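You operate a simulated robot arm through the tools that you are given. There is no shell and no other tool.

Carry out the task below with a simulated two-armed robot. There is one attempt and no reset: what you move stays moved.

JOB
Prime the glue pump on slow speed, then switch it off.
Fine: yellow valve open till the sight glass on the pipe is full, then shut; other valves untouched. Where these are worked on the way, their far stop is far enough and under half their travel is too little: yellow valve.

Only the result counts: the job must be done as asked and must still hold three seconds after the hand-in. Knocking over, shifting, dropping, spilling or breaking anything else fails it.

ROBOT AND FRAMES
Two 7-joint arms with fingered hands on one trunk that stands fixed in place. Base frame: the origin is at the foot of the trunk, x ahead of it, y to its left, z up. Units: mm, rad, N and s.
The left shoulder is at [118, 128, 1009], the right one opposite. Payload 5 kg a hand.
Tool frame (each hand has its own): the origin (TCP) lies between the finger pads and is the grasp point; the fingertips stand 37 mm ahead of it; z points along the fingers, y is the line along which they close. The gripper opens to 124 mm. The gripper's body begins 43 mm behind the TCP. The gripper is a hand of 3 fingers: y runs from the thumb to the fingers, the wrist lies at [-21, -116, -203] in the tool frame, and closing takes about 1.5 s.
Orientation is that of the tool frame in the base frame, as [roll, pitch, yaw] about the fixed x, y, z axes, in that order (R = Rz(yaw) Ry(pitch) Rx(roll)). With the fingers straight down and the wrist toward the robot, the tool's x, y and z point along [0, 1, 0], [1, 0, 0] and [0, 0, -1] of the base frame.

CONTROLS
- The arms move only by the tool send_rows. It takes "left_targets", "right_targets" or both (then of equal length, played together; a hand with none holds still); each is a list of rows, each a list of 6 numbers: the shift along the tool's x, y, z in mm, then the turn, a rotation vector about the tool's x, y, z in rad. In form: [[x, y, z, wx, wy, wz], ...]. A call has 1 to 20 rows; each row is the pose to reach, as a shift and turn from the pose commanded when the call began, along the tool's axes at that moment. "left_jaw" and "right_jaw" are, for a hand that has rows, the closure, from 0 (fully open) to 1 (shut), set as the call begins (left out, the last holds). Rows are played at 5 a second. More than 50 mm and 0.15 rad between two rows, or a gripper value outside its range, and nothing of the call is played. Where a pose cannot be reached the arm comes as near as it can. A force on the tool above 70 N (or 10 N above the force at the start of the call, whichever is more), or a blocked arm, ends the call early, and 0.2 s more pass. Each finger travels about 45 mm/s and halts on what it meets, pressing with about 25 N; the grip force reading is that of the motor and also rises with nothing between the fingers. The clock runs only during rows and for 0.2 s after the last one: add rows that repeat a pose to give the fingers time. It gives the time, the measured TCP pose, the force on the tool (base axes), the opening and the grip force at its end, in the units of the frame above (readings bear some noise), with the torque about the TCP (base axes, N m) and any sound that the robot's microphone picked up.
- Cameras (640 x 400 px; columns grow to the right, rows downward): "scene" is now at [265.6, -17.9, 1145.9]; the picture's right is [-0.36, -0.93, 0.00], its down [-0.70, 0.27, -0.66] and it looks along [0.62, -0.24, -0.75] (base axes); focal length 362 px, centre (320, 200). "left" rides on the left gripper at [-72, -104, -154] in its tool frame; the picture's right is [-0.83, -0.26, 0.49], its down [0.51, -0.72, 0.47] and it looks along [0.23, 0.64, 0.73] (tool axes); focal length 243 px, centre (320, 200). "right" rides on the right gripper at [72, -104, -154] in its tool frame; the picture's right is [-0.83, 0.26, -0.49], its down [-0.51, -0.72, 0.47] and it looks along [-0.23, 0.64, 0.73] (tool axes); focal length 243 px, centre (320, 200).
- snapshot(camera): a new picture of that camera. No time passes.
- move_column(by): slides the trunk up (or, below 0, down) by that many mm; the arms and the scene camera ride with it, the base frame stays. It gives what a move gives, with no picture.
- finger_targets(index, middle, thumb_bend, thumb_turn, hand): sets how far each is bent, from 0 (flat) to 100 (curled in); at 30 the hand is open as for a grip, at 70 the pads meet at the TCP. One left out holds its place. A second passes; each finger stops where it meets its share of the squeeze, and holds until it gets a number again. A gripper value or a shape takes the hand back. It gives what a move gives, with no picture; readings hold the bend of each and the force on the fingers (four entries, about 0 where the hand has none), thumb and palm. thumb_turn goes from beside the hand (0) to across from the fingers (100), as for a grip.
- grasp_type(shape, hand): the hand has 3 fingers and takes this shape, open, in about a second: jaw (thumb against the fingers, like two jaws); tri (thumb and two fingers); tip (a fingertip pinch); poke (one finger out to press); point (the index stretched); flat (the hand flat); cup (the hand cupped); fist (a fist). The gripper value then closes the fingers along that shape, each until it touches; the sizes above hold for jaw. It gives what a move gives, with no picture.
- head_to(pan, tilt): turns the head with the scene camera to pan (to the left, within 1.396 rad either way) and tilt (down, from -0.506 to 1.204), counted from straight ahead of the robot. It gives what a move gives.
- locate(camera, pixels): for up to 12 pixels [column, row] of the newest picture of that camera ("zoom" is the newest enlarged one), the place [x, y, z] in the base frame of the surface seen there, good to about 2 mm, but the place of the scene camera against the robot may be out by one fixed shift of up to 18 mm in any direction. No time passes.
- close_up(camera, box): a new picture of the part [left, top, right, bottom] of that camera's present view, enlarged. No time passes.
- hand_in(): hands the job in; it is judged then, once.

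Leave the grippers open and the arms clear of the work at the hand-in unless told otherwise.

The tools are called after "Emit:" as a command line: name --argument value ..., lists and objects as JSON in quotes. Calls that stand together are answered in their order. send_rows: Moves the arms, as the interface text tells. Its arguments: {"type":"object","properties":{"left_targets":{"type":"array"},"left_jaw":{"type":"number"},"right_targets":{"type":"array"},"right_jaw":{"type":"number"}},"required":[]} The other tools are called the same way: move_column (by) slides the trunk up or down; grasp_type (shape, hand) gives the hand a shape; finger_targets (index, middle, thumb_bend, thumb_turn, hand) moves the fingers one by one; head_to (pan, tilt) turns the head that bears the scene camera; snapshot (camera) takes a picture; locate (camera, pixels) gives the place of the surface under pixels of a picture; close_up (camera, box) takes an enlarged picture of a part of a camera's view; hand_in () hands the job in.

At the start:

```text
t: 0.0
left_tool_pos: [629.6, 145.0, 752.5]
left_ee_rot: [-3.141, -0.002, 1.571]
left_force: [-0.5, -0.4, 0.3]
left_moment: [0.0, -0.01, 0.03]
left_finger_gap: 123.6
left_grip_force: 0.1
left_shape: jaw
left_bend: [30.0, 30.0, 30.0, 98.0]
left_finger forces: [0.1, 0.1, 0.0, 0.1, 0.0, 0.1]
right_tool_pos: [561.2, -471.9, 735.3]
right_ee_rot: [-3.141, -0.001, 1.571]
right_force: [0.3, -1.0, 0.5]
right_moment: [0.0, 0.0, 0.01]
right_finger_gap: 123.7
right_grip_force: 0.1
right_shape: jaw
right_bend: [30.0, 30.0, 30.0, 98.0]
right_finger forces: [0.0, 0.1, 0.0, 0.0, 0.1, 0.1]
trunk travel left (down, up): [-200.0, 363.0]
head pan, tilt: [-0.363, 0.845]
```

scene: 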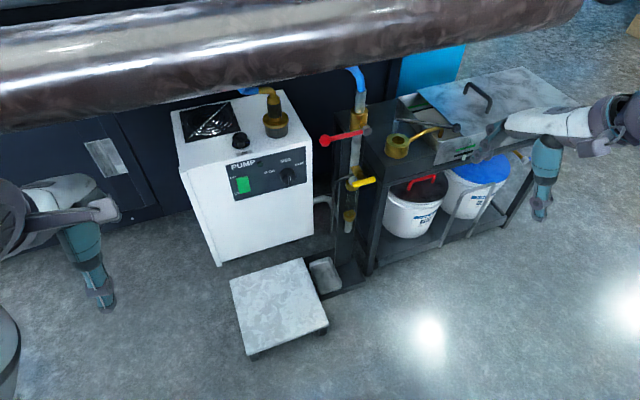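
right: 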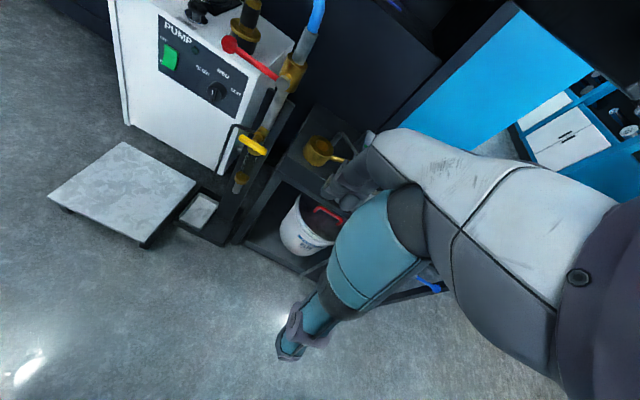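
left: 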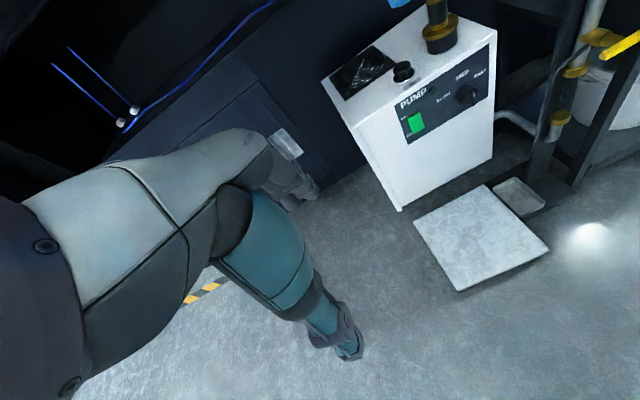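

I see a white pump cabinet with a green rocker switch and a speed knob on its front, plus a pipe with a red valve and a yellow valve. I'll zoom in on the panel and on the pipe.

Emit:
close_up --camera "scene" --box '[210, 130, 330, 205]'

Emit:
close_up --camera "scene" --box '[300, 60, 460, 160]'

Emit:
close_up --camera "scene" --box '[290, 140, 450, 300]'

Emit:
close_up --camera "right" --box '[140, 0, 340, 125]'

```text
5.33 times, centred on (270, 168) of scene
```

zoom: 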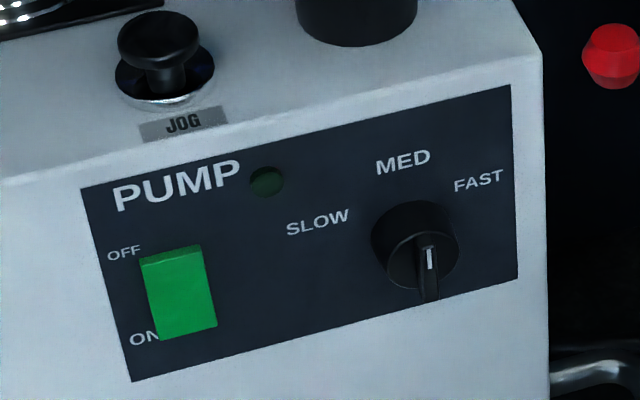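

```text
4.00 times, centred on (380, 110) of scene
```

zoom: 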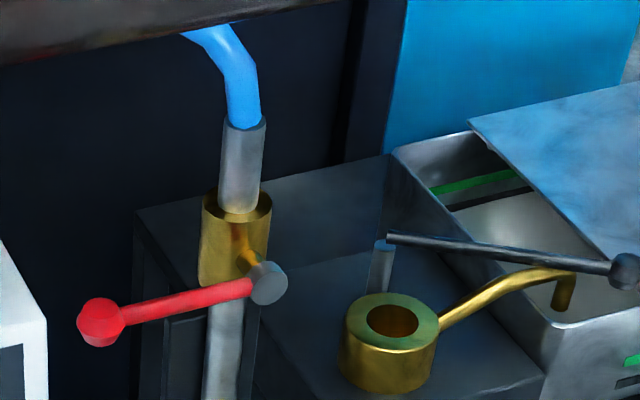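

```text
2.50 times, centred on (370, 220) of scene
```

zoom: 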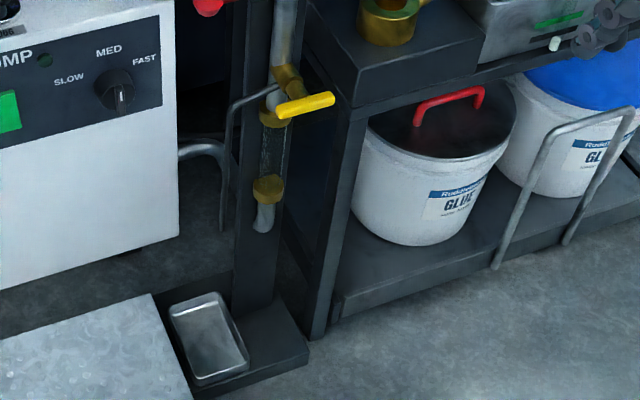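

```text
3.20 times, centred on (240, 62) of right
```

zoom: 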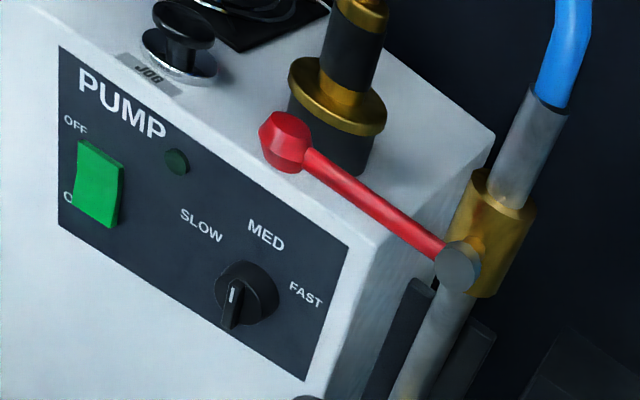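

The switch has OFF at the top and ON at the bottom. The knob pointer seems to point down, with SLOW, MED and FAST around its upper half. I'll zoom in tighter and locate the key points.

Emit:
close_up --camera "scene" --box '[262, 155, 310, 190]'

Emit:
locate --camera "scene" --pixels '[[227, 166], [305, 147], [307, 182], [235, 201], [288, 176], [241, 186], [241, 178], [243, 190], [240, 141], [277, 128], [197, 170], [310, 143]]'

Emit:
locate --camera "scene" --pixels '[[325, 140], [345, 135], [367, 131], [357, 125], [355, 150], [371, 181], [362, 183], [353, 186], [357, 170], [349, 215], [352, 200], [344, 230]]'

Emit:
close_up --camera "scene" --box '[330, 155, 390, 235]'

```text
11.43 times, centred on (286, 172) of scene
```

zoom: 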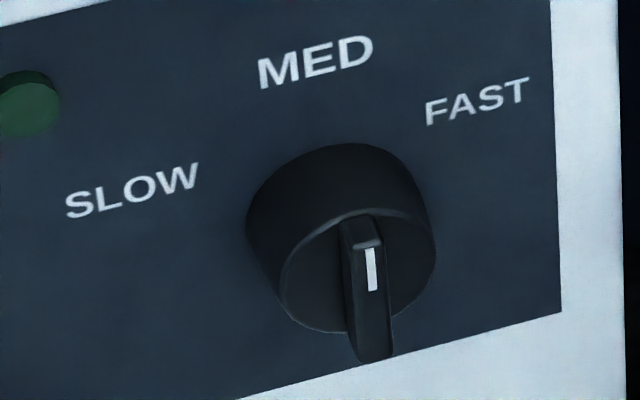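

```text
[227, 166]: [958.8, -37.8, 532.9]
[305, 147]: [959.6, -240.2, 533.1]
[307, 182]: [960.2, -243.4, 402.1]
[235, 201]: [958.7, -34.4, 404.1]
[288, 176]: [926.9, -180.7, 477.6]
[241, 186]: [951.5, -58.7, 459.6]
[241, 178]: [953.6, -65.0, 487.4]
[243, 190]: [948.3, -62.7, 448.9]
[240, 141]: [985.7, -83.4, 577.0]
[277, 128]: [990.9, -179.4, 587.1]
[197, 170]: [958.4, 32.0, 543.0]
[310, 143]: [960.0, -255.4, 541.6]
```

```text
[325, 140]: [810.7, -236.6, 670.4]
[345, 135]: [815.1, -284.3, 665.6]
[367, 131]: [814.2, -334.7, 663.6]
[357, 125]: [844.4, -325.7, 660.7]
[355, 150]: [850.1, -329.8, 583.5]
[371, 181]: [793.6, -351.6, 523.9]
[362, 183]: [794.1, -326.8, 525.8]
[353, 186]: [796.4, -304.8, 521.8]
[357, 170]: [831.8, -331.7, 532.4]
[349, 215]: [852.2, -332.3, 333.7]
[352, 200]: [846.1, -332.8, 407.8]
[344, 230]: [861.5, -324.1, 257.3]
```

```text
5.00 times, centred on (360, 195) of scene
```

zoom: 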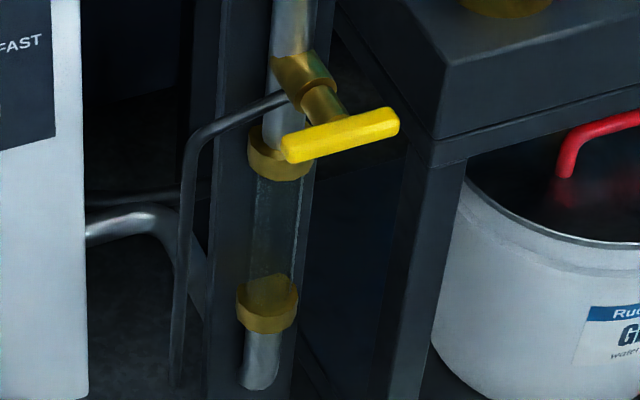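

The white mark sits at the upper end of the knob's bar, so the knob probably points to MED now. The yellow valve is a bar handle on a stem that points toward the robot. Next I'll check the labels, the big roller overhead and the other obstacles.

Emit:
snapshot --camera "scene"

Emit:
locate --camera "scene" --pixels '[[100, 40], [100, 90], [100, 120], [300, 40], [300, 80], [300, 98], [450, 30], [450, 60], [560, 15], [20, 60], [20, 125], [358, 80]]'

Emit:
locate --camera "scene" --pixels '[[397, 147], [422, 133], [460, 128], [365, 165], [375, 210], [350, 265], [240, 285], [320, 320], [326, 272], [330, 200], [322, 203], [337, 240]]'

Emit:
close_up --camera "scene" --box '[262, 155, 310, 190]'

Emit:
locate --camera "zoom" --pixels '[[132, 190], [315, 62], [478, 100], [340, 190], [362, 235], [360, 300], [375, 345], [310, 290], [410, 270], [30, 100], [372, 255], [375, 285]]'

```text
taken
```

scene: 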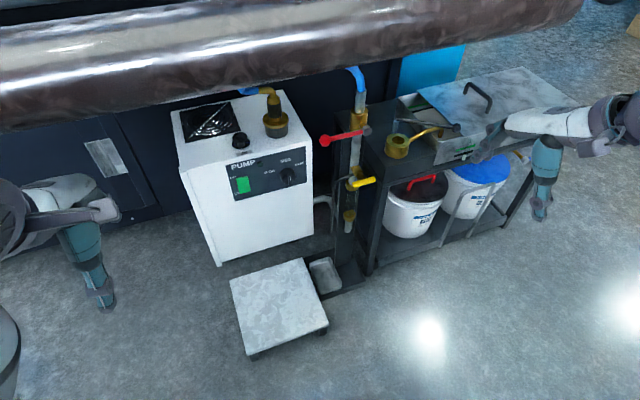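

```text
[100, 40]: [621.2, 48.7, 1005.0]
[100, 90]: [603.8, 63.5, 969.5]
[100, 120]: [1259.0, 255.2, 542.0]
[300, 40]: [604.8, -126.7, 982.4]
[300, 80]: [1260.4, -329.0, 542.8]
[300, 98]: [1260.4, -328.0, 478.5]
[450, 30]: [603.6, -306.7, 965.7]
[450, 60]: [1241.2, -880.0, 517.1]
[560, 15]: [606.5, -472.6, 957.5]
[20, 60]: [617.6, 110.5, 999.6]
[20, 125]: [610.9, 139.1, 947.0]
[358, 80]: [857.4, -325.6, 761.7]
```

```text
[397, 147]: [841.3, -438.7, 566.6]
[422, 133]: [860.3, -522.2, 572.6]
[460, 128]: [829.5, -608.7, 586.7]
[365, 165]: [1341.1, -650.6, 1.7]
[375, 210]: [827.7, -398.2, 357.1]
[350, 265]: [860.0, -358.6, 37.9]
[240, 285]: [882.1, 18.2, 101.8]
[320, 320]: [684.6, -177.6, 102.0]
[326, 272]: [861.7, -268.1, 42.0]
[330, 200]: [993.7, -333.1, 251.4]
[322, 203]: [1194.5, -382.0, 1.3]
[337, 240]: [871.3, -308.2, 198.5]
```

```text
11.43 times, centred on (286, 172) of scene
```

zoom: 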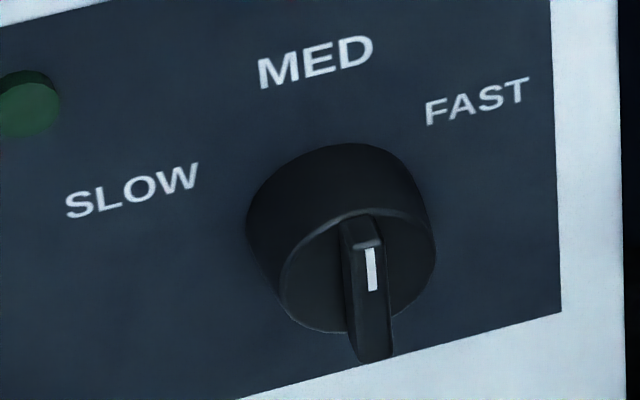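

```text
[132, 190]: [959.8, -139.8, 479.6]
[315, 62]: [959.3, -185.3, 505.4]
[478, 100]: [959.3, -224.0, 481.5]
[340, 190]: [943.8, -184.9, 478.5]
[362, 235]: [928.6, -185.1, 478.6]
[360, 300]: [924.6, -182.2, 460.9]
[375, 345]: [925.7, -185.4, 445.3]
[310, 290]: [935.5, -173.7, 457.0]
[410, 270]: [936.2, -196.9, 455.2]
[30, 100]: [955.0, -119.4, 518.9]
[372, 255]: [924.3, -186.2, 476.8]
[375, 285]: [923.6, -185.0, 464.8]
```

The roller sits overhead at about x=600 with its underside near z 930. The scene camera may be shifted, so I'll compare it against the hand cameras by locating the same features from the wrists.

Emit:
close_up --camera "right" --box '[145, 20, 265, 110]'

Emit:
locate --camera "zoom" --pixels '[[395, 370], [390, 310], [370, 360], [140, 205], [130, 165], [120, 225], [320, 260], [440, 280], [530, 370], [450, 130], [345, 145], [265, 195]]'

Emit:
close_up --camera "right" --box '[200, 90, 320, 200]'

Emit:
locate --camera "right" --pixels '[[229, 45], [250, 60], [281, 84], [243, 139], [251, 145], [262, 152], [294, 75], [240, 185], [200, 210], [235, 130], [217, 150], [246, 170]]'

```text
4.44 times, centred on (205, 65) of right
```

zoom: 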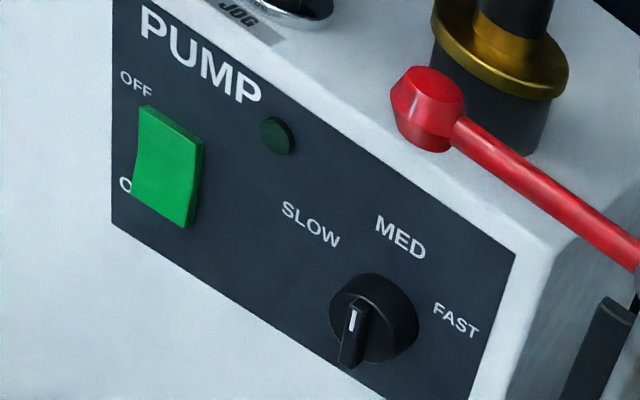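

```text
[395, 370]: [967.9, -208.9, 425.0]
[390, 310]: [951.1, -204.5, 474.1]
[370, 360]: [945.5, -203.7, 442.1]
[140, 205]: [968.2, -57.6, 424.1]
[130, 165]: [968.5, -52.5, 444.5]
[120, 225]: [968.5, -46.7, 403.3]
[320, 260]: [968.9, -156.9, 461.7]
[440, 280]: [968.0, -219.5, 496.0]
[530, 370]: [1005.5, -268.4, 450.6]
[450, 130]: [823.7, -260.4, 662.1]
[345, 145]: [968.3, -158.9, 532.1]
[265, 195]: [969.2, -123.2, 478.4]
```

```text
3.64 times, centred on (260, 145) of right
```

zoom: 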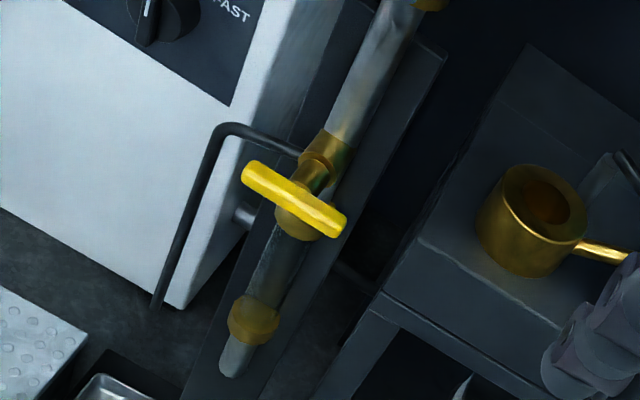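

```text
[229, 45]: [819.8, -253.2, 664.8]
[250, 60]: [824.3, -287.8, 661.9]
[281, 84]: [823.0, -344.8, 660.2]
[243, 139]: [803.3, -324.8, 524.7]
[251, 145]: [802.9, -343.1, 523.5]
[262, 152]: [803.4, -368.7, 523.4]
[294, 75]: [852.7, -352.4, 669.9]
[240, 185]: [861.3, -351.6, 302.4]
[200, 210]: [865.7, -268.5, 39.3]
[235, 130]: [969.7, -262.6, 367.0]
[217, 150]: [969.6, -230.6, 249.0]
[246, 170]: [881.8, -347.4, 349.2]
```

The right wrist camera puts the panel at x≈968, against 959 from the scene camera, and the knob at y≈-204, against -185. So the scene camera is off by roughly (+9, -18, -2). I'll check with the left wrist camera and re-locate the rocker and the knob.

Emit:
close_up --camera "left" --box '[390, 50, 500, 150]'

Emit:
locate --camera "left" --pixels '[[413, 120], [416, 125], [418, 131], [465, 92], [468, 94], [470, 97], [463, 76], [480, 72], [444, 99], [402, 72], [434, 30], [400, 205]]'

Emit:
close_up --camera "right" --box '[150, 30, 200, 80]'

Emit:
locate --camera "zoom" --pixels '[[200, 120], [250, 130], [225, 200], [200, 270], [240, 290], [130, 270], [210, 320], [300, 130], [180, 190], [270, 330]]'

```text
4.00 times, centred on (445, 100) of left
```

zoom: 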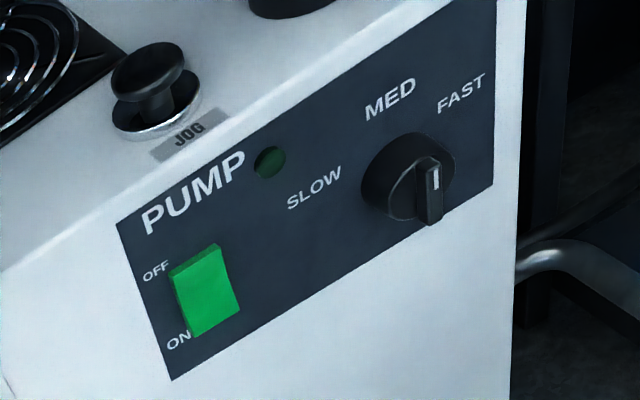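

```text
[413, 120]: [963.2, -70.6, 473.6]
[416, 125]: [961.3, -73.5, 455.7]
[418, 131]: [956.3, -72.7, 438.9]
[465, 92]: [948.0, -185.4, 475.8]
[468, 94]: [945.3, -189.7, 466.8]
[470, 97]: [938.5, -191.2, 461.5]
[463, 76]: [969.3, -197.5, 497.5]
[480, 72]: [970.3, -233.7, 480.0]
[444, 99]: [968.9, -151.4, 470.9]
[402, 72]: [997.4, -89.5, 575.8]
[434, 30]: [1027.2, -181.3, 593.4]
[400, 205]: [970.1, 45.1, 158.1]
```

```text
8.00 times, centred on (175, 55) of right
```

zoom: 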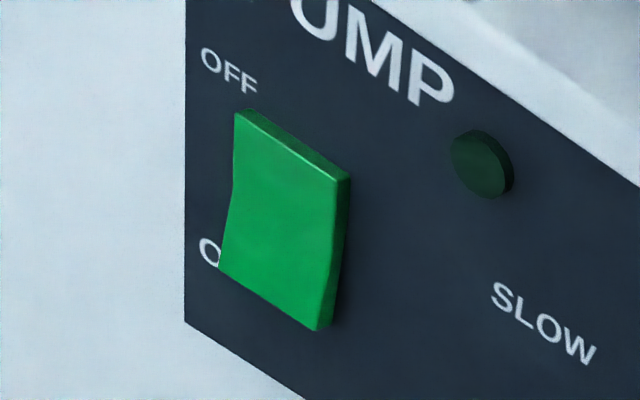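

```text
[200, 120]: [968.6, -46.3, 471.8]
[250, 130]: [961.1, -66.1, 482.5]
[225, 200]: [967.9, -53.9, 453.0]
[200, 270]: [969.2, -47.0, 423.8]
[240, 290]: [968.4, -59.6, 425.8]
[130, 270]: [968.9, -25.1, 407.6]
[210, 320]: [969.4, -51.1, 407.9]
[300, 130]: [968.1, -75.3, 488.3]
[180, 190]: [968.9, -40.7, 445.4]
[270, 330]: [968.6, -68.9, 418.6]
```

The two wrist cameras agree: rocker centre at about (960, -75, 460), knob at about (940, -202, 461), yellow bar at about (803, -346, 524). The rocker's lower half sticks out, so the pump is off. I'll lower the trunk 150 mm to bring the work into better reach, well below the roller.

Emit:
move_column --by -150

Emit:
snapshot --camera "scene"

Emit:
snapshot --camera "right"

Emit:
snapshot --camera "left"

```text
t: 1.8
left_tool_pos: [629.5, 145.0, 603.1]
left_ee_rot: [3.141, 0.002, 1.569]
left_force: [-0.1, 0.2, 0.4]
left_moment: [0.0, 0.02, 0.0]
left_finger_gap: 123.8
left_grip_force: 0.1
left_shape: jaw
left_bend: [30.0, 30.0, 30.0, 98.0]
left_finger forces: [0.0, 0.0, 0.0, 0.0, 0.0, 0.1]
right_tool_pos: [559.9, -471.9, 584.5]
right_ee_rot: [3.14, 0.0, 1.572]
right_force: [-0.3, -0.7, -0.1]
right_moment: [0.04, -0.01, -0.01]
right_finger_gap: 123.6
right_grip_force: 0.1
right_shape: jaw
right_bend: [30.0, 30.0, 30.0, 98.0]
right_finger forces: [0.0, 0.1, 0.0, 0.0, 0.1, 0.1]
trunk travel left (down, up): [-50.0, 513.0]
head pan, tilt: [-0.363, 0.845]
```

```text
taken
```

scene: 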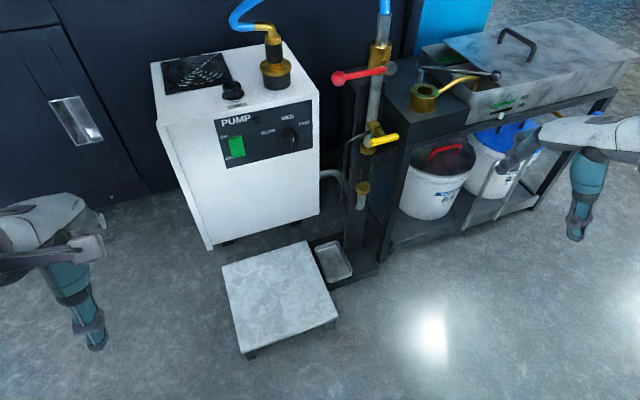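

```text
taken
```

right: 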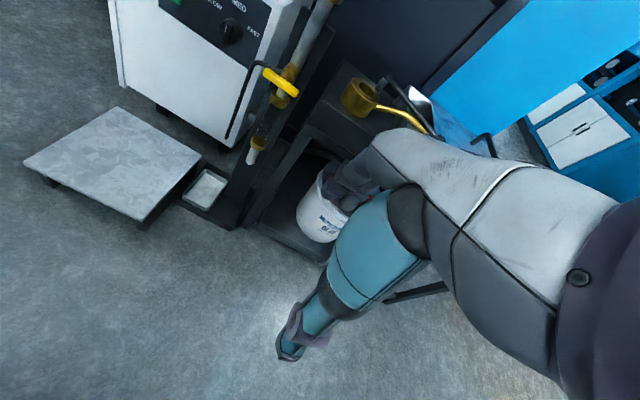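

```text
taken
```

left: 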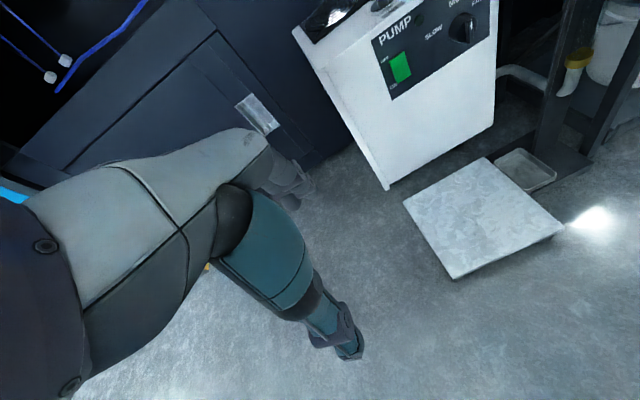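

The view is clear now. I'll bring the right hand in front of the panel area while turning its fingers forward, with the closing line along base y and the wrist to the left. The space around x=640 is free.

Emit:
send_rows --right_targets '[[16.1, 5.3, 1.6, -0.0806, 0.0806, 0.0806], [32.3, 10.7, 3.2, -0.1612, 0.1612, 0.1612], [48.4, 16, 4.8, -0.2418, 0.2418, 0.2418], [64.5, 21.3, 6.4, -0.3224, 0.3224, 0.3224], [80.7, 26.7, 8, -0.403, 0.403, 0.403], [96.8, 32, 9.6, -0.4836, 0.4836, 0.4836], [112.9, 37.3, 11.2, -0.5642, 0.5642, 0.5642], [129.1, 42.7, 12.8, -0.6448, 0.6448, 0.6448], [145.2, 48, 14.4, -0.7254, 0.7254, 0.7254], [161.3, 53.3, 16, -0.806, 0.806, 0.806], [177.5, 58.7, 17.6, -0.8866, 0.8866, 0.8866], [193.6, 64, 19.2, -0.9672, 0.9672, 0.9672], [209.7, 69.3, 20.8, -1.0478, 1.0478, 1.0478], [225.9, 74.7, 22.4, -1.1284, 1.1284, 1.1284], [242, 80, 24, -1.209, 1.209, 1.209]]'

Emit:
snapshot --camera "scene"

Emit:
snapshot --camera "right"

```text
t: 4.2
left_tool_pos: [629.8, 145.5, 601.6]
left_ee_rot: [-3.14, -0.001, 1.572]
left_force: [0.4, -0.1, -0.8]
left_moment: [0.02, -0.01, -0.03]
left_finger_gap: 123.8
left_grip_force: 0.0
left_shape: jaw
left_bend: [30.0, 30.0, 30.0, 98.0]
left_finger forces: [0.0, 0.1, 0.0, 0.1, 0.0, 0.1]
right_tool_pos: [636.2, -315.0, 583.4]
right_ee_rot: [2.295, -0.934, 1.221]
right_force: [-0.4, -0.6, 0.5]
right_moment: [0.01, -0.01, 0.02]
right_finger_gap: 123.8
right_grip_force: 0.0
right_shape: jaw
right_bend: [30.0, 30.0, 30.0, 98.0]
right_finger forces: [0.1, 0.1, 0.1, 0.1, 0.1, 0.0]
right hand out of reach, approached as far as the arm can: row 4, 5, 6, 7, 8, 9, 10, 11
trunk travel left (down, up): [-50.0, 513.0]
head pan, tilt: [-0.363, 0.845]
stopped in row 12 (right hand): the arm was blocked; the commanded pose is now the measured one
```

```text
taken
```

scene: 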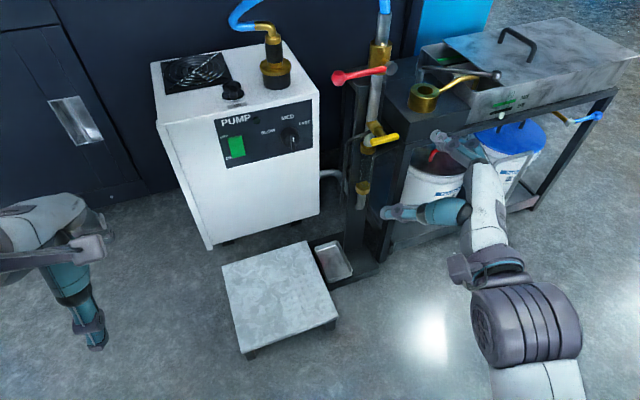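

```text
taken
```

right: 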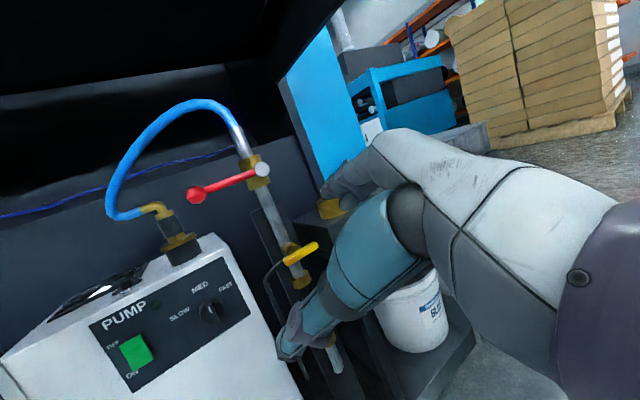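

That roll direction meets a joint limit: the arm stopped partway and touched nothing. I'll bring the hand back to its natural orientation, with the fingers forward and slightly down and the thumb below.

Emit:
send_rows --right_targets '[[-1.2, -2.6, 2.0, -0.0227, -0.0242, -0.1201], [-2.3, -5.1, 4.1, -0.0454, -0.0484, -0.2403], [-3.5, -7.7, 6.1, -0.0681, -0.0726, -0.3604], [-4.7, -10.2, 8.1, -0.0908, -0.0968, -0.4805], [-5.8, -12.8, 10.1, -0.1134, -0.121, -0.6006], [-7, -15.3, 12.2, -0.1361, -0.1452, -0.7208], [-8.1, -17.9, 14.2, -0.1588, -0.1694, -0.8409], [-9.3, -20.4, 16.2, -0.1815, -0.1936, -0.961]]'

Emit:
snapshot --camera "scene"

Emit:
snapshot --camera "right"

```text
t: 6.0
left_tool_pos: [630.6, 144.2, 603.5]
left_ee_rot: [-3.141, 0.0, 1.57]
left_force: [-0.5, 0.2, -0.5]
left_moment: [0.0, -0.03, 0.0]
left_finger_gap: 123.8
left_grip_force: 0.1
left_shape: jaw
left_bend: [30.0, 30.0, 30.0, 98.0]
left_finger forces: [0.0, 0.0, 0.0, 0.0, 0.0, 0.0]
right_tool_pos: [638.1, -300.2, 560.5]
right_ee_rot: [1.917, 0.0, 1.572]
right_force: [1.2, 0.6, -0.2]
right_moment: [0.01, 0.02, 0.0]
right_finger_gap: 124.1
right_grip_force: 0.0
right_shape: jaw
right_bend: [30.0, 30.0, 30.0, 98.0]
right_finger forces: [0.1, 0.1, 0.0, 0.0, 0.1, 0.0]
trunk travel left (down, up): [-50.0, 513.0]
head pan, tilt: [-0.363, 0.845]
```

```text
taken
```

scene: 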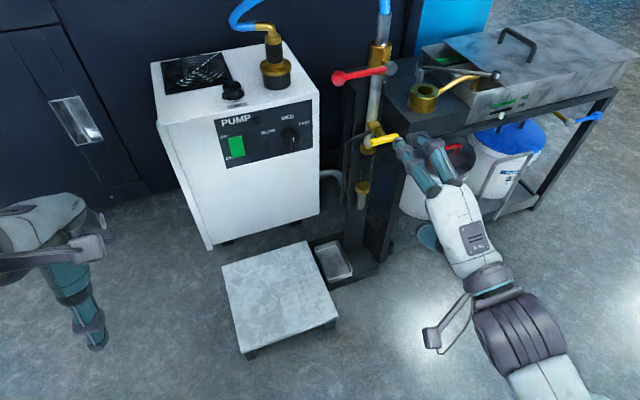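

```text
taken
```

right: 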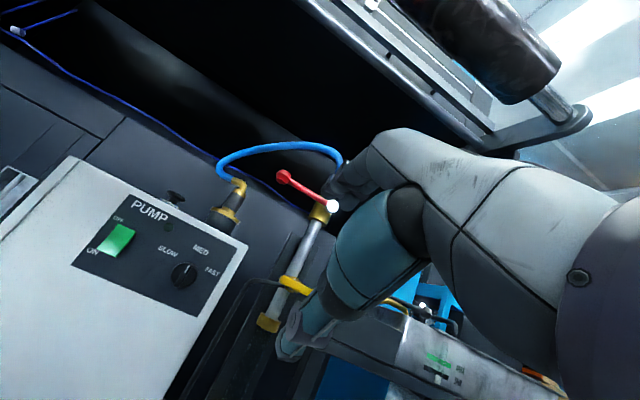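

The natural orientation works. I'll lower the trunk the remaining 50 mm for reach, then take close looks at the knob and the thin tube near the valve from the right wrist camera.

Emit:
move_column --by -50

Emit:
close_up --camera "right" --box '[60, 180, 260, 305]'

Emit:
close_up --camera "scene" --box '[300, 40, 460, 200]'

```text
t: 6.9
left_tool_pos: [635.2, 145.6, 564.8]
left_ee_rot: [-3.137, 0.001, 1.57]
left_force: [0.1, 0.3, -0.5]
left_moment: [0.01, -0.02, 0.01]
left_finger_gap: 123.7
left_grip_force: 0.0
left_shape: jaw
left_bend: [30.0, 30.0, 30.0, 98.0]
left_finger forces: [0.0, 0.0, 0.0, 0.1, 0.0, 0.0]
right_tool_pos: [639.3, -300.1, 511.6]
right_ee_rot: [1.919, -0.002, 1.573]
right_force: [0.5, -0.2, -1.2]
right_moment: [-0.03, -0.01, 0.03]
right_finger_gap: 123.6
right_grip_force: 0.1
right_shape: jaw
right_bend: [30.0, 30.0, 30.0, 98.0]
right_finger forces: [0.0, 0.1, 0.0, 0.1, 0.0, 0.0]
trunk travel left (down, up): [0.0, 563.0]
head pan, tilt: [-0.363, 0.845]
```

```text
3.20 times, centred on (160, 242) of right
```

zoom: 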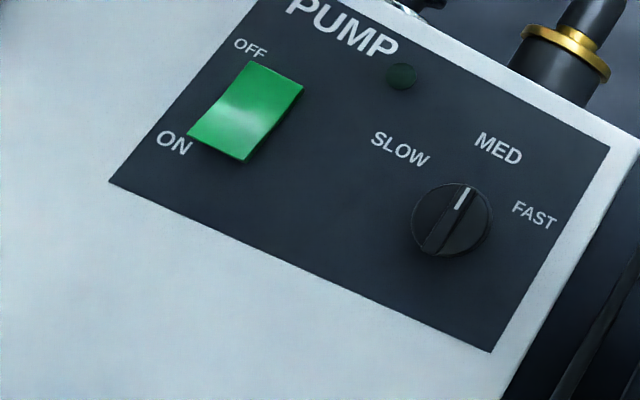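

```text
2.50 times, centred on (380, 120) of scene
```

zoom: 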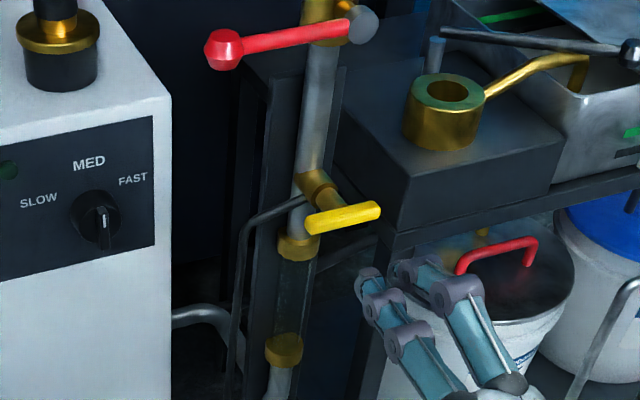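

The knob's white mark does point at MED. The left hand reads z=565 where I expected 553, so I'll hold both arms for a moment to see whether it settles, then locate points in the right view.

Emit:
send_rows --left_targets '[[0, 0, 0, 0, 0, 0], [0, 0, 0, 0, 0, 0]]' --right_targets '[[0, 0, 0, 0, 0, 0], [0, 0, 0, 0, 0, 0]]'

Emit:
close_up --camera "right" --box '[60, 180, 260, 305]'

Emit:
locate --camera "zoom" --pixels '[[463, 198], [448, 222], [428, 246], [412, 215], [490, 225], [398, 148], [498, 148], [535, 215], [245, 110], [278, 75], [213, 145], [401, 75]]'

Emit:
snapshot --camera "left"

```text
t: 7.5
left_tool_pos: [635.0, 144.8, 564.7]
left_ee_rot: [-3.137, 0.001, 1.57]
left_force: [0.6, -0.1, 0.6]
left_moment: [0.01, -0.02, -0.01]
left_finger_gap: 123.9
left_grip_force: 0.0
left_shape: jaw
left_bend: [30.0, 30.0, 30.0, 98.0]
left_finger forces: [0.0, 0.0, 0.0, 0.0, 0.0, 0.1]
right_tool_pos: [639.7, -300.1, 510.3]
right_ee_rot: [1.919, -0.001, 1.57]
right_force: [0.2, -0.3, 0.5]
right_moment: [0.0, 0.01, -0.02]
right_finger_gap: 123.8
right_grip_force: 0.1
right_shape: jaw
right_bend: [30.0, 30.0, 30.0, 98.0]
right_finger forces: [0.1, 0.1, 0.0, 0.0, 0.0, 0.0]
trunk travel left (down, up): [0.0, 563.0]
head pan, tilt: [-0.363, 0.845]
```

```text
3.20 times, centred on (160, 242) of right
```

zoom: 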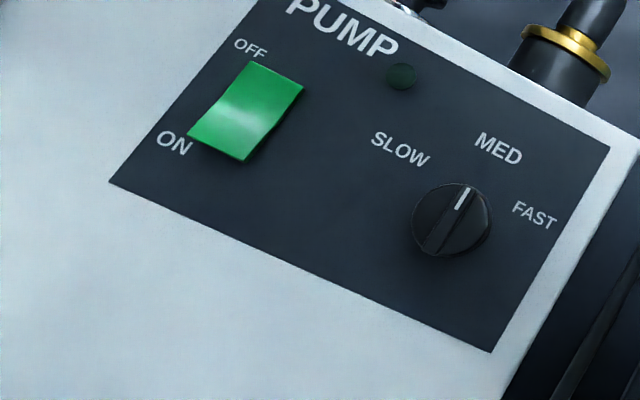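

```text
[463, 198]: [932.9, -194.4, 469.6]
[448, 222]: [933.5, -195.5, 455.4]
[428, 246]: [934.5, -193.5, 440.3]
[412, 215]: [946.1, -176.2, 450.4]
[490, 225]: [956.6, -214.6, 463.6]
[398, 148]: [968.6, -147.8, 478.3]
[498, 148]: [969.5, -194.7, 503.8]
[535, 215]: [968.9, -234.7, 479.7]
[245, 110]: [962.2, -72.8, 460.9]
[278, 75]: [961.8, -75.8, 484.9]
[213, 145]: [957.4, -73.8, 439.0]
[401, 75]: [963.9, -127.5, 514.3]
```

```text
taken
```

left: 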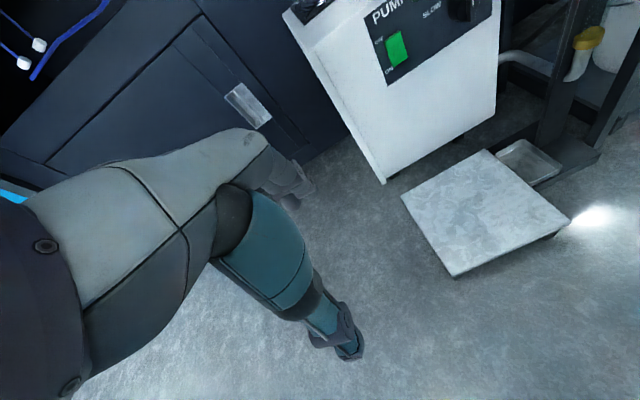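

The knob axis is at about (y -194.5, z 457), its face at x=946 and its bar front at x=933. The left arm is about 12 mm off after the trunk move, so I'll look at it with the head camera in case its elbow rests on something.

Emit:
head_to --pan 0.7 --tilt 1.0

Emit:
snapshot --camera "scene"

```text
t: 8.8
left_tool_pos: [636.9, 144.7, 565.5]
left_ee_rot: [-3.137, 0.001, 1.572]
left_force: [-0.3, 0.1, -0.8]
left_moment: [-0.01, -0.08, -0.04]
left_finger_gap: 123.8
left_grip_force: 0.1
left_shape: jaw
left_bend: [30.0, 30.0, 30.0, 98.0]
left_finger forces: [0.1, 0.0, 0.0, 0.0, 0.0, 0.0]
right_tool_pos: [640.0, -299.7, 511.6]
right_ee_rot: [1.92, -0.002, 1.57]
right_force: [-0.1, 0.4, 1.1]
right_moment: [0.0, -0.03, -0.03]
right_finger_gap: 123.7
right_grip_force: 0.0
right_shape: jaw
right_bend: [30.0, 30.0, 30.0, 98.0]
right_finger forces: [0.1, 0.0, 0.1, 0.0, 0.1, 0.0]
trunk travel left (down, up): [0.0, 563.0]
head pan, tilt: [0.7, 1.0]
```

```text
taken
```

scene: 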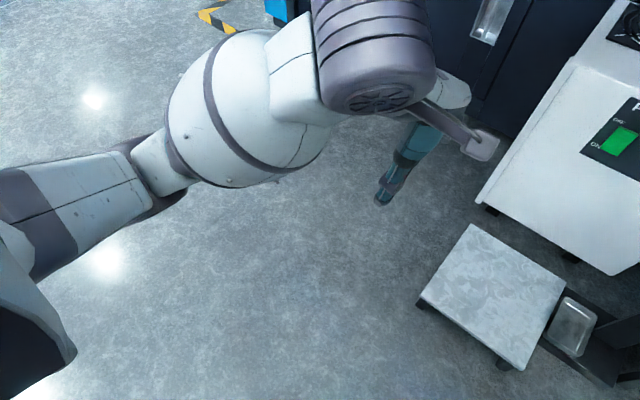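

Nothing is touching the left arm, so the offset looks harmless. I'll give the left hand its "poke" shape for the rocker and turn the head back.

Emit:
grasp_type --shape "poke" --hand "left"

Emit:
head_to --pan -0.363 --tilt 0.75

Emit:
send_rows --left_targets '[[-9, 0, 0, -0.136, 0, 0], [-18, 0, 0, -0.272, 0, 0], [-27, 0, 0, -0.407, 0, 0], [-36, 0, 0, -0.543, 0, 0], [-45, 0, 0, -0.679, 0, 0], [-54, 0, 0, -0.815, 0, 0], [-63, 0, 0, -0.95, 0, 0], [-72, 0, 0, -1.086, 0, 0], [-81, 0, 0, -1.222, 0, 0]]'

Emit:
snapshot --camera "scene"

Emit:
snapshot --camera "left"

```text
t: 9.8
left_tool_pos: [636.7, 145.1, 565.9]
left_ee_rot: [-3.137, -0.001, 1.571]
left_force: [-0.1, 0.9, -1.5]
left_moment: [0.02, 0.04, -0.01]
left_finger_gap: 0.0
left_grip_force: 0.1
left_shape: poke
left_bend: [70.0, 70.0, 100.0, 100.0]
left_finger forces: [0.0, 0.0, 0.0, 0.0, 0.1, 0.0]
right_tool_pos: [638.0, -299.7, 510.4]
right_ee_rot: [1.92, -0.002, 1.57]
right_force: [0.0, -0.5, 0.1]
right_moment: [-0.01, -0.01, 0.0]
right_finger_gap: 124.1
right_grip_force: 0.0
right_shape: jaw
right_bend: [30.0, 30.0, 30.0, 98.0]
right_finger forces: [0.0, 0.0, 0.1, 0.1, 0.0, 0.0]
trunk travel left (down, up): [0.0, 563.0]
head pan, tilt: [0.7, 1.0]
```

```text
t: 11.1
left_tool_pos: [637.3, 145.0, 564.6]
left_ee_rot: [-3.137, 0.0, 1.571]
left_force: [-1.1, 0.8, 0.2]
left_moment: [0.01, 0.04, -0.02]
left_finger_gap: 0.1
left_grip_force: 0.1
left_shape: poke
left_bend: [70.0, 70.0, 100.0, 100.0]
left_finger forces: [0.1, 0.1, 0.0, 0.0, 0.0, 0.1]
right_tool_pos: [638.9, -300.2, 510.7]
right_ee_rot: [1.921, -0.002, 1.57]
right_force: [0.2, -0.1, 0.5]
right_moment: [0.01, -0.01, 0.02]
right_finger_gap: 123.9
right_grip_force: 0.1
right_shape: jaw
right_bend: [30.0, 30.0, 30.0, 98.0]
right_finger forces: [0.0, 0.0, 0.0, 0.1, 0.1, 0.0]
trunk travel left (down, up): [0.0, 563.0]
head pan, tilt: [-0.363, 0.75]
```

```text
t: 13.1
left_tool_pos: [636.3, 64.2, 564.5]
left_ee_rot: [1.923, -0.001, 1.569]
left_force: [0.0, 0.6, 0.1]
left_moment: [-0.02, 0.0, 0.01]
left_finger_gap: 0.0
left_grip_force: 0.1
left_shape: poke
left_bend: [70.0, 70.0, 100.0, 100.0]
left_finger forces: [0.0, 0.0, 0.0, 0.0, 0.0, 0.1]
left hand out of reach, approached as far as the arm can: row 1, 2, 3, 4, 5, 6, 7
right_tool_pos: [639.4, -300.1, 511.5]
right_ee_rot: [1.921, -0.002, 1.57]
right_force: [0.1, 0.4, -0.4]
right_moment: [-0.05, 0.0, -0.01]
right_finger_gap: 124.0
right_grip_force: 0.1
right_shape: jaw
right_bend: [30.0, 30.0, 30.0, 98.0]
right_finger forces: [0.1, 0.1, 0.0, 0.0, 0.0, 0.0]
trunk travel left (down, up): [0.0, 563.0]
head pan, tilt: [-0.363, 0.75]
```

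```text
taken
```

scene: 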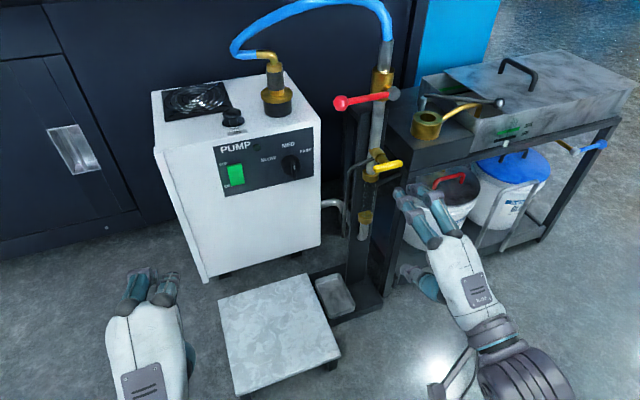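

```text
taken
```

left: 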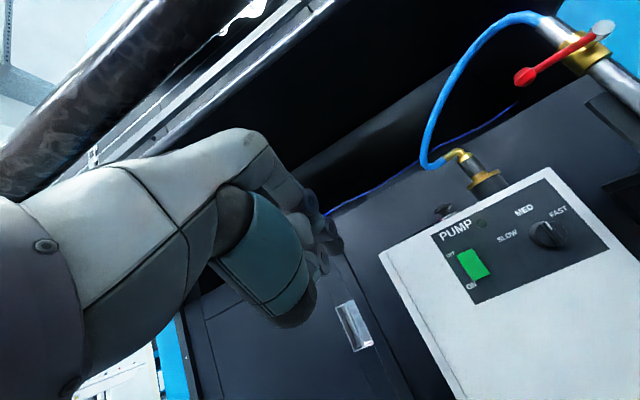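

"Poke" leaves both fingers at bend 70. I'll curl the left middle finger fully so only the index is out, then look for its tip in the left camera.

Emit:
finger_targets --hand "left" --middle 100 --index 60

Emit:
close_up --camera "left" --box '[220, 120, 400, 340]'

Emit:
close_up --camera "scene" --box '[70, 240, 230, 340]'

```text
t: 14.1
left_tool_pos: [636.3, 63.4, 564.5]
left_ee_rot: [1.926, -0.001, 1.572]
left_force: [-0.8, 0.0, 0.4]
left_moment: [-0.02, -0.01, 0.01]
left_finger_gap: 50.2
left_grip_force: 0.1
left_shape: fingers
left_bend: [60.0, 100.0, 100.0, 100.0]
left_finger forces: [0.1, 0.1, 0.1, 0.0, 0.0, 0.1]
right_tool_pos: [641.2, -299.8, 511.3]
right_ee_rot: [1.919, -0.001, 1.57]
right_force: [0.3, 0.1, -0.6]
right_moment: [0.02, -0.02, 0.0]
right_finger_gap: 123.8
right_grip_force: 0.1
right_shape: jaw
right_bend: [30.0, 30.0, 30.0, 98.0]
right_finger forces: [0.1, 0.0, 0.1, 0.1, 0.0, 0.1]
trunk travel left (down, up): [0.0, 563.0]
head pan, tilt: [-0.363, 0.75]
```

```text
1.82 times, centred on (310, 230) of left
```

zoom: 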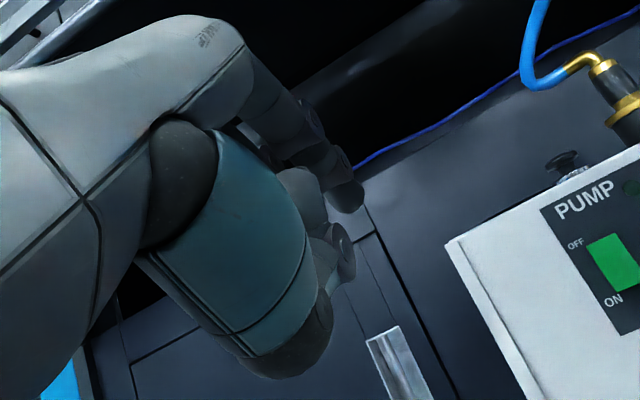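

```text
4.00 times, centred on (150, 290) of scene
```

zoom: 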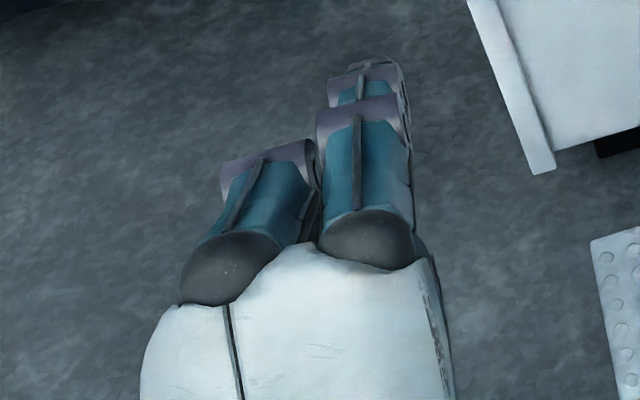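

Only the left index is out now. I'll locate its tip in both views.

Emit:
locate --camera "zoom" --pixels '[[350, 70], [370, 66], [385, 68], [365, 85], [355, 120], [360, 105], [380, 160], [270, 160]]'

Emit:
locate --camera "left" --pixels '[[317, 176], [315, 171], [317, 168], [310, 160], [305, 155], [314, 192], [312, 188], [318, 172], [318, 178]]'

Emit:
close_up --camera "left" --box '[280, 130, 340, 220]'

```text
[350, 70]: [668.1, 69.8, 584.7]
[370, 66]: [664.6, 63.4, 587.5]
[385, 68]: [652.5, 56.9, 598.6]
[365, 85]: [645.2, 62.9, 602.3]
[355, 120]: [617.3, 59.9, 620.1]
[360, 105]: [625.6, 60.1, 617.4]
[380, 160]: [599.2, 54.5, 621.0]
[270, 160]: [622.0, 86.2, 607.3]
```

```text
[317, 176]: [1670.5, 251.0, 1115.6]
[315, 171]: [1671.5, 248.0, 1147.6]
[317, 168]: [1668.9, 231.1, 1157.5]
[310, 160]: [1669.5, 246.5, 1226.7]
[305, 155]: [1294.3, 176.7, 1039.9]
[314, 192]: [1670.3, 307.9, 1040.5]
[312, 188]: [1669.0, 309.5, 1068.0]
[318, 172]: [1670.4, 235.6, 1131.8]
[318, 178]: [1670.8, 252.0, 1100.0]
```

```text
4.44 times, centred on (310, 175) of left
```

zoom: 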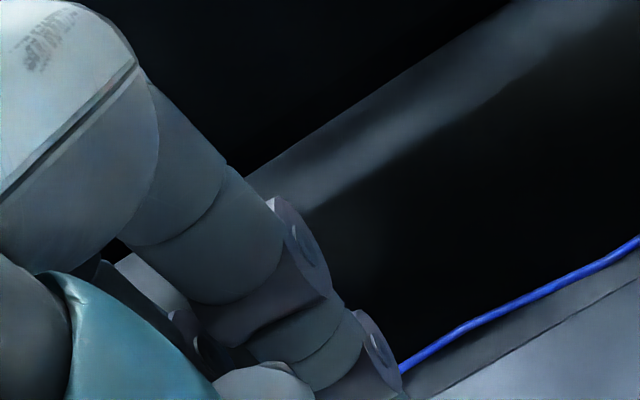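

Emit:
close_up --camera "left" --box '[270, 150, 366, 210]'

Emit:
locate --camera "zoom" --pixels '[[250, 130], [280, 180], [300, 250], [310, 230], [300, 200], [290, 260], [250, 200], [280, 330], [320, 240], [315, 260]]'

```text
6.67 times, centred on (318, 180) of left
```

zoom: 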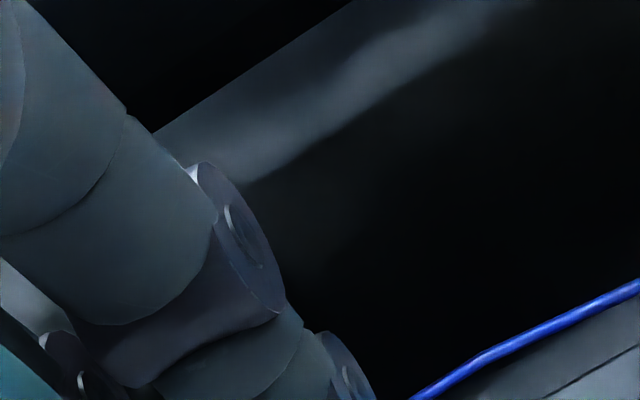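

```text
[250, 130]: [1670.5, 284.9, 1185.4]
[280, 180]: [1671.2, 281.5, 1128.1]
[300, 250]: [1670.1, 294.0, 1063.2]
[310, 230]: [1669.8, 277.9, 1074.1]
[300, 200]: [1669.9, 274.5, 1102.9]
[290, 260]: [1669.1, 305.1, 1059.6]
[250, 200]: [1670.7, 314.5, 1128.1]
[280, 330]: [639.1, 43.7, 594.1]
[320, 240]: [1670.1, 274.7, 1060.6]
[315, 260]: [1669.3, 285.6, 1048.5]
```

Emit:
close_up --camera "left" --box '[290, 190, 370, 240]'

Emit:
locate --camera "zoom" --pixels '[[250, 150], [240, 120], [220, 190], [270, 170], [280, 200], [260, 230], [230, 250], [290, 230], [200, 100], [270, 140]]'

```text
8.00 times, centred on (330, 215) of left
```

zoom: 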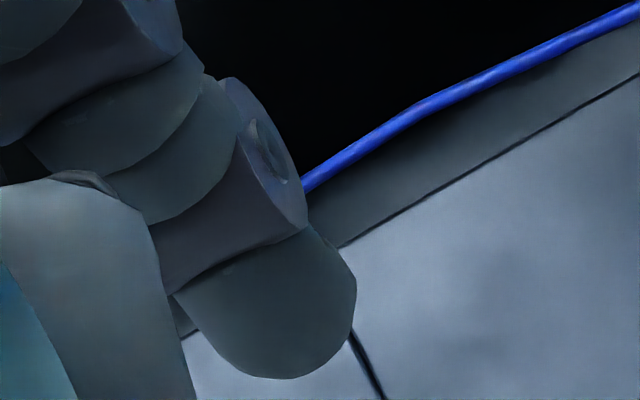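

```text
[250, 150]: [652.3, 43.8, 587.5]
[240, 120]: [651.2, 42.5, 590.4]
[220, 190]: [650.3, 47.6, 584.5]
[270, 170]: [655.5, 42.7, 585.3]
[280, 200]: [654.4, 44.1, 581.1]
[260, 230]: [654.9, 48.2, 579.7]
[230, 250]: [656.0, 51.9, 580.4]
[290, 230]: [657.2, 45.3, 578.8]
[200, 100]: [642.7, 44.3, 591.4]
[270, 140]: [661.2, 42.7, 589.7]
```

Emit:
locate --camera "zoom" --pixels '[[290, 365], [340, 320], [345, 280], [300, 300], [240, 340], [330, 250], [310, 350]]'

```text
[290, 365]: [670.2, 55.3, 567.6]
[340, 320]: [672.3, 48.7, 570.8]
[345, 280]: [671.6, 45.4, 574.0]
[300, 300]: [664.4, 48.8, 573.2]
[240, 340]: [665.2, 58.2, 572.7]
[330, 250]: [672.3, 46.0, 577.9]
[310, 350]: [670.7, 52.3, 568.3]
```

The left index tip sits at about (-13, 24.5, 35) in its tool frame. Next I'll set up the right hand for the knob: move over in front of it, fingers level, pre-rolled about 30° so the wrist is low and left. That leaves room to turn the knob about 60° counter-clockwise.

Emit:
send_rows --right_targets '[[21.1, -7.4, 11.2, -0.0682, 0.0183, 0.1036], [42.2, -14.8, 22.4, -0.1364, 0.0366, 0.2072], [63.3, -22.3, 33.7, -0.2046, 0.0548, 0.3108], [84.4, -29.7, 44.9, -0.2728, 0.0731, 0.4144], [105.5, -37.1, 56.1, -0.341, 0.0914, 0.518]]'

Emit:
snapshot --camera "scene"

Emit:
snapshot --camera "right"

```text
t: 15.2
left_tool_pos: [636.1, 61.8, 564.7]
left_ee_rot: [1.927, 0.0, 1.57]
left_force: [-0.9, -0.3, 0.8]
left_moment: [0.03, 0.03, -0.01]
left_finger_gap: 50.0
left_grip_force: 0.1
left_shape: fingers
left_bend: [60.0, 100.0, 100.0, 100.0]
left_finger forces: [0.0, 0.0, 0.1, 0.0, 0.0, 0.0]
right_tool_pos: [666.3, -227.4, 456.6]
right_ee_rot: [1.64, -0.297, 1.62]
right_force: [0.3, -0.4, 0.5]
right_moment: [-0.03, 0.0, 0.01]
right_finger_gap: 124.1
right_grip_force: 0.1
right_shape: jaw
right_bend: [30.0, 30.0, 30.0, 97.0]
right_finger forces: [0.0, 0.0, 0.0, 0.1, 0.0, 0.0]
trunk travel left (down, up): [0.0, 563.0]
head pan, tilt: [-0.363, 0.75]
stopped in row 5 (right hand): the arm was blocked; the commanded pose is now the measured one
```

```text
taken
```

scene: 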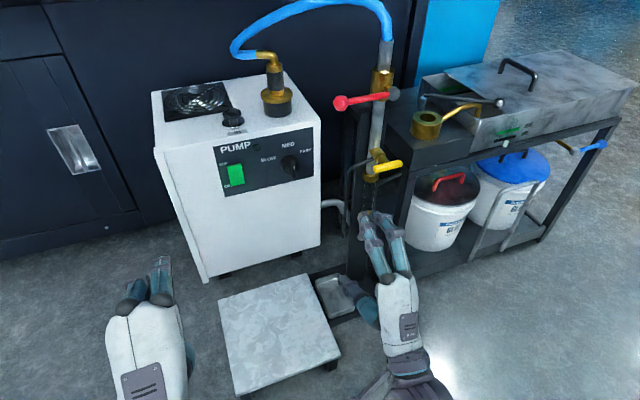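

```text
taken
```

right: 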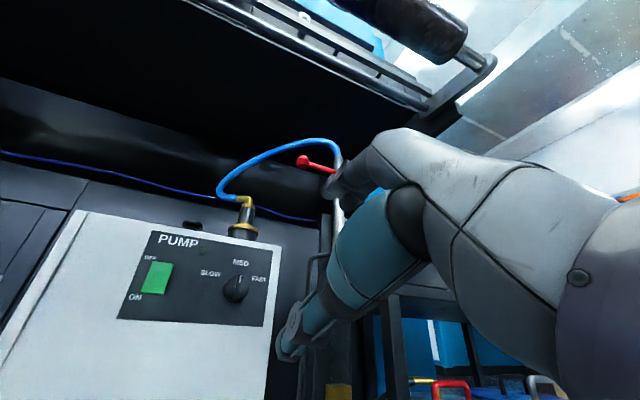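

The right arm can't roll that way at this spot, since its limit is about 17° left of natural. I'll start from the natural roll and turn to the other side instead, but first I need to know where the thin drain tube is so the thumb doesn't touch it.

Emit:
close_up --camera "scene" --box '[310, 130, 420, 240]'

Emit:
close_up --camera "left" --box '[520, 0, 640, 100]'

```text
3.64 times, centred on (365, 185) of scene
```

zoom: 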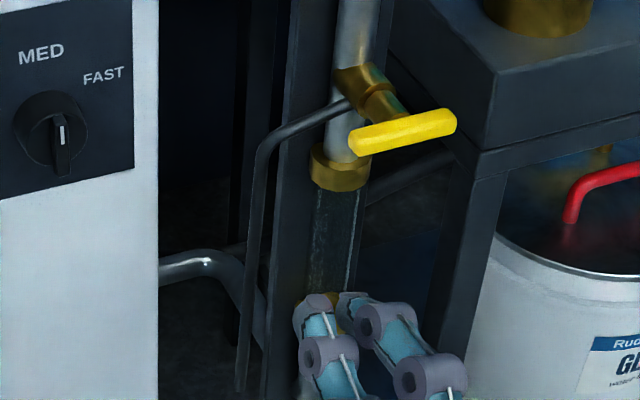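

```text
4.00 times, centred on (580, 50) of left
```

zoom: 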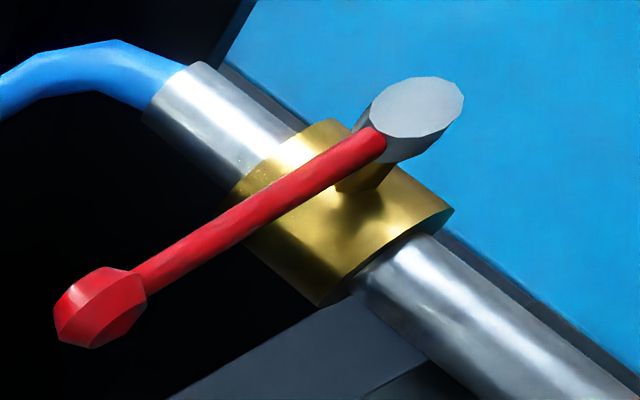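

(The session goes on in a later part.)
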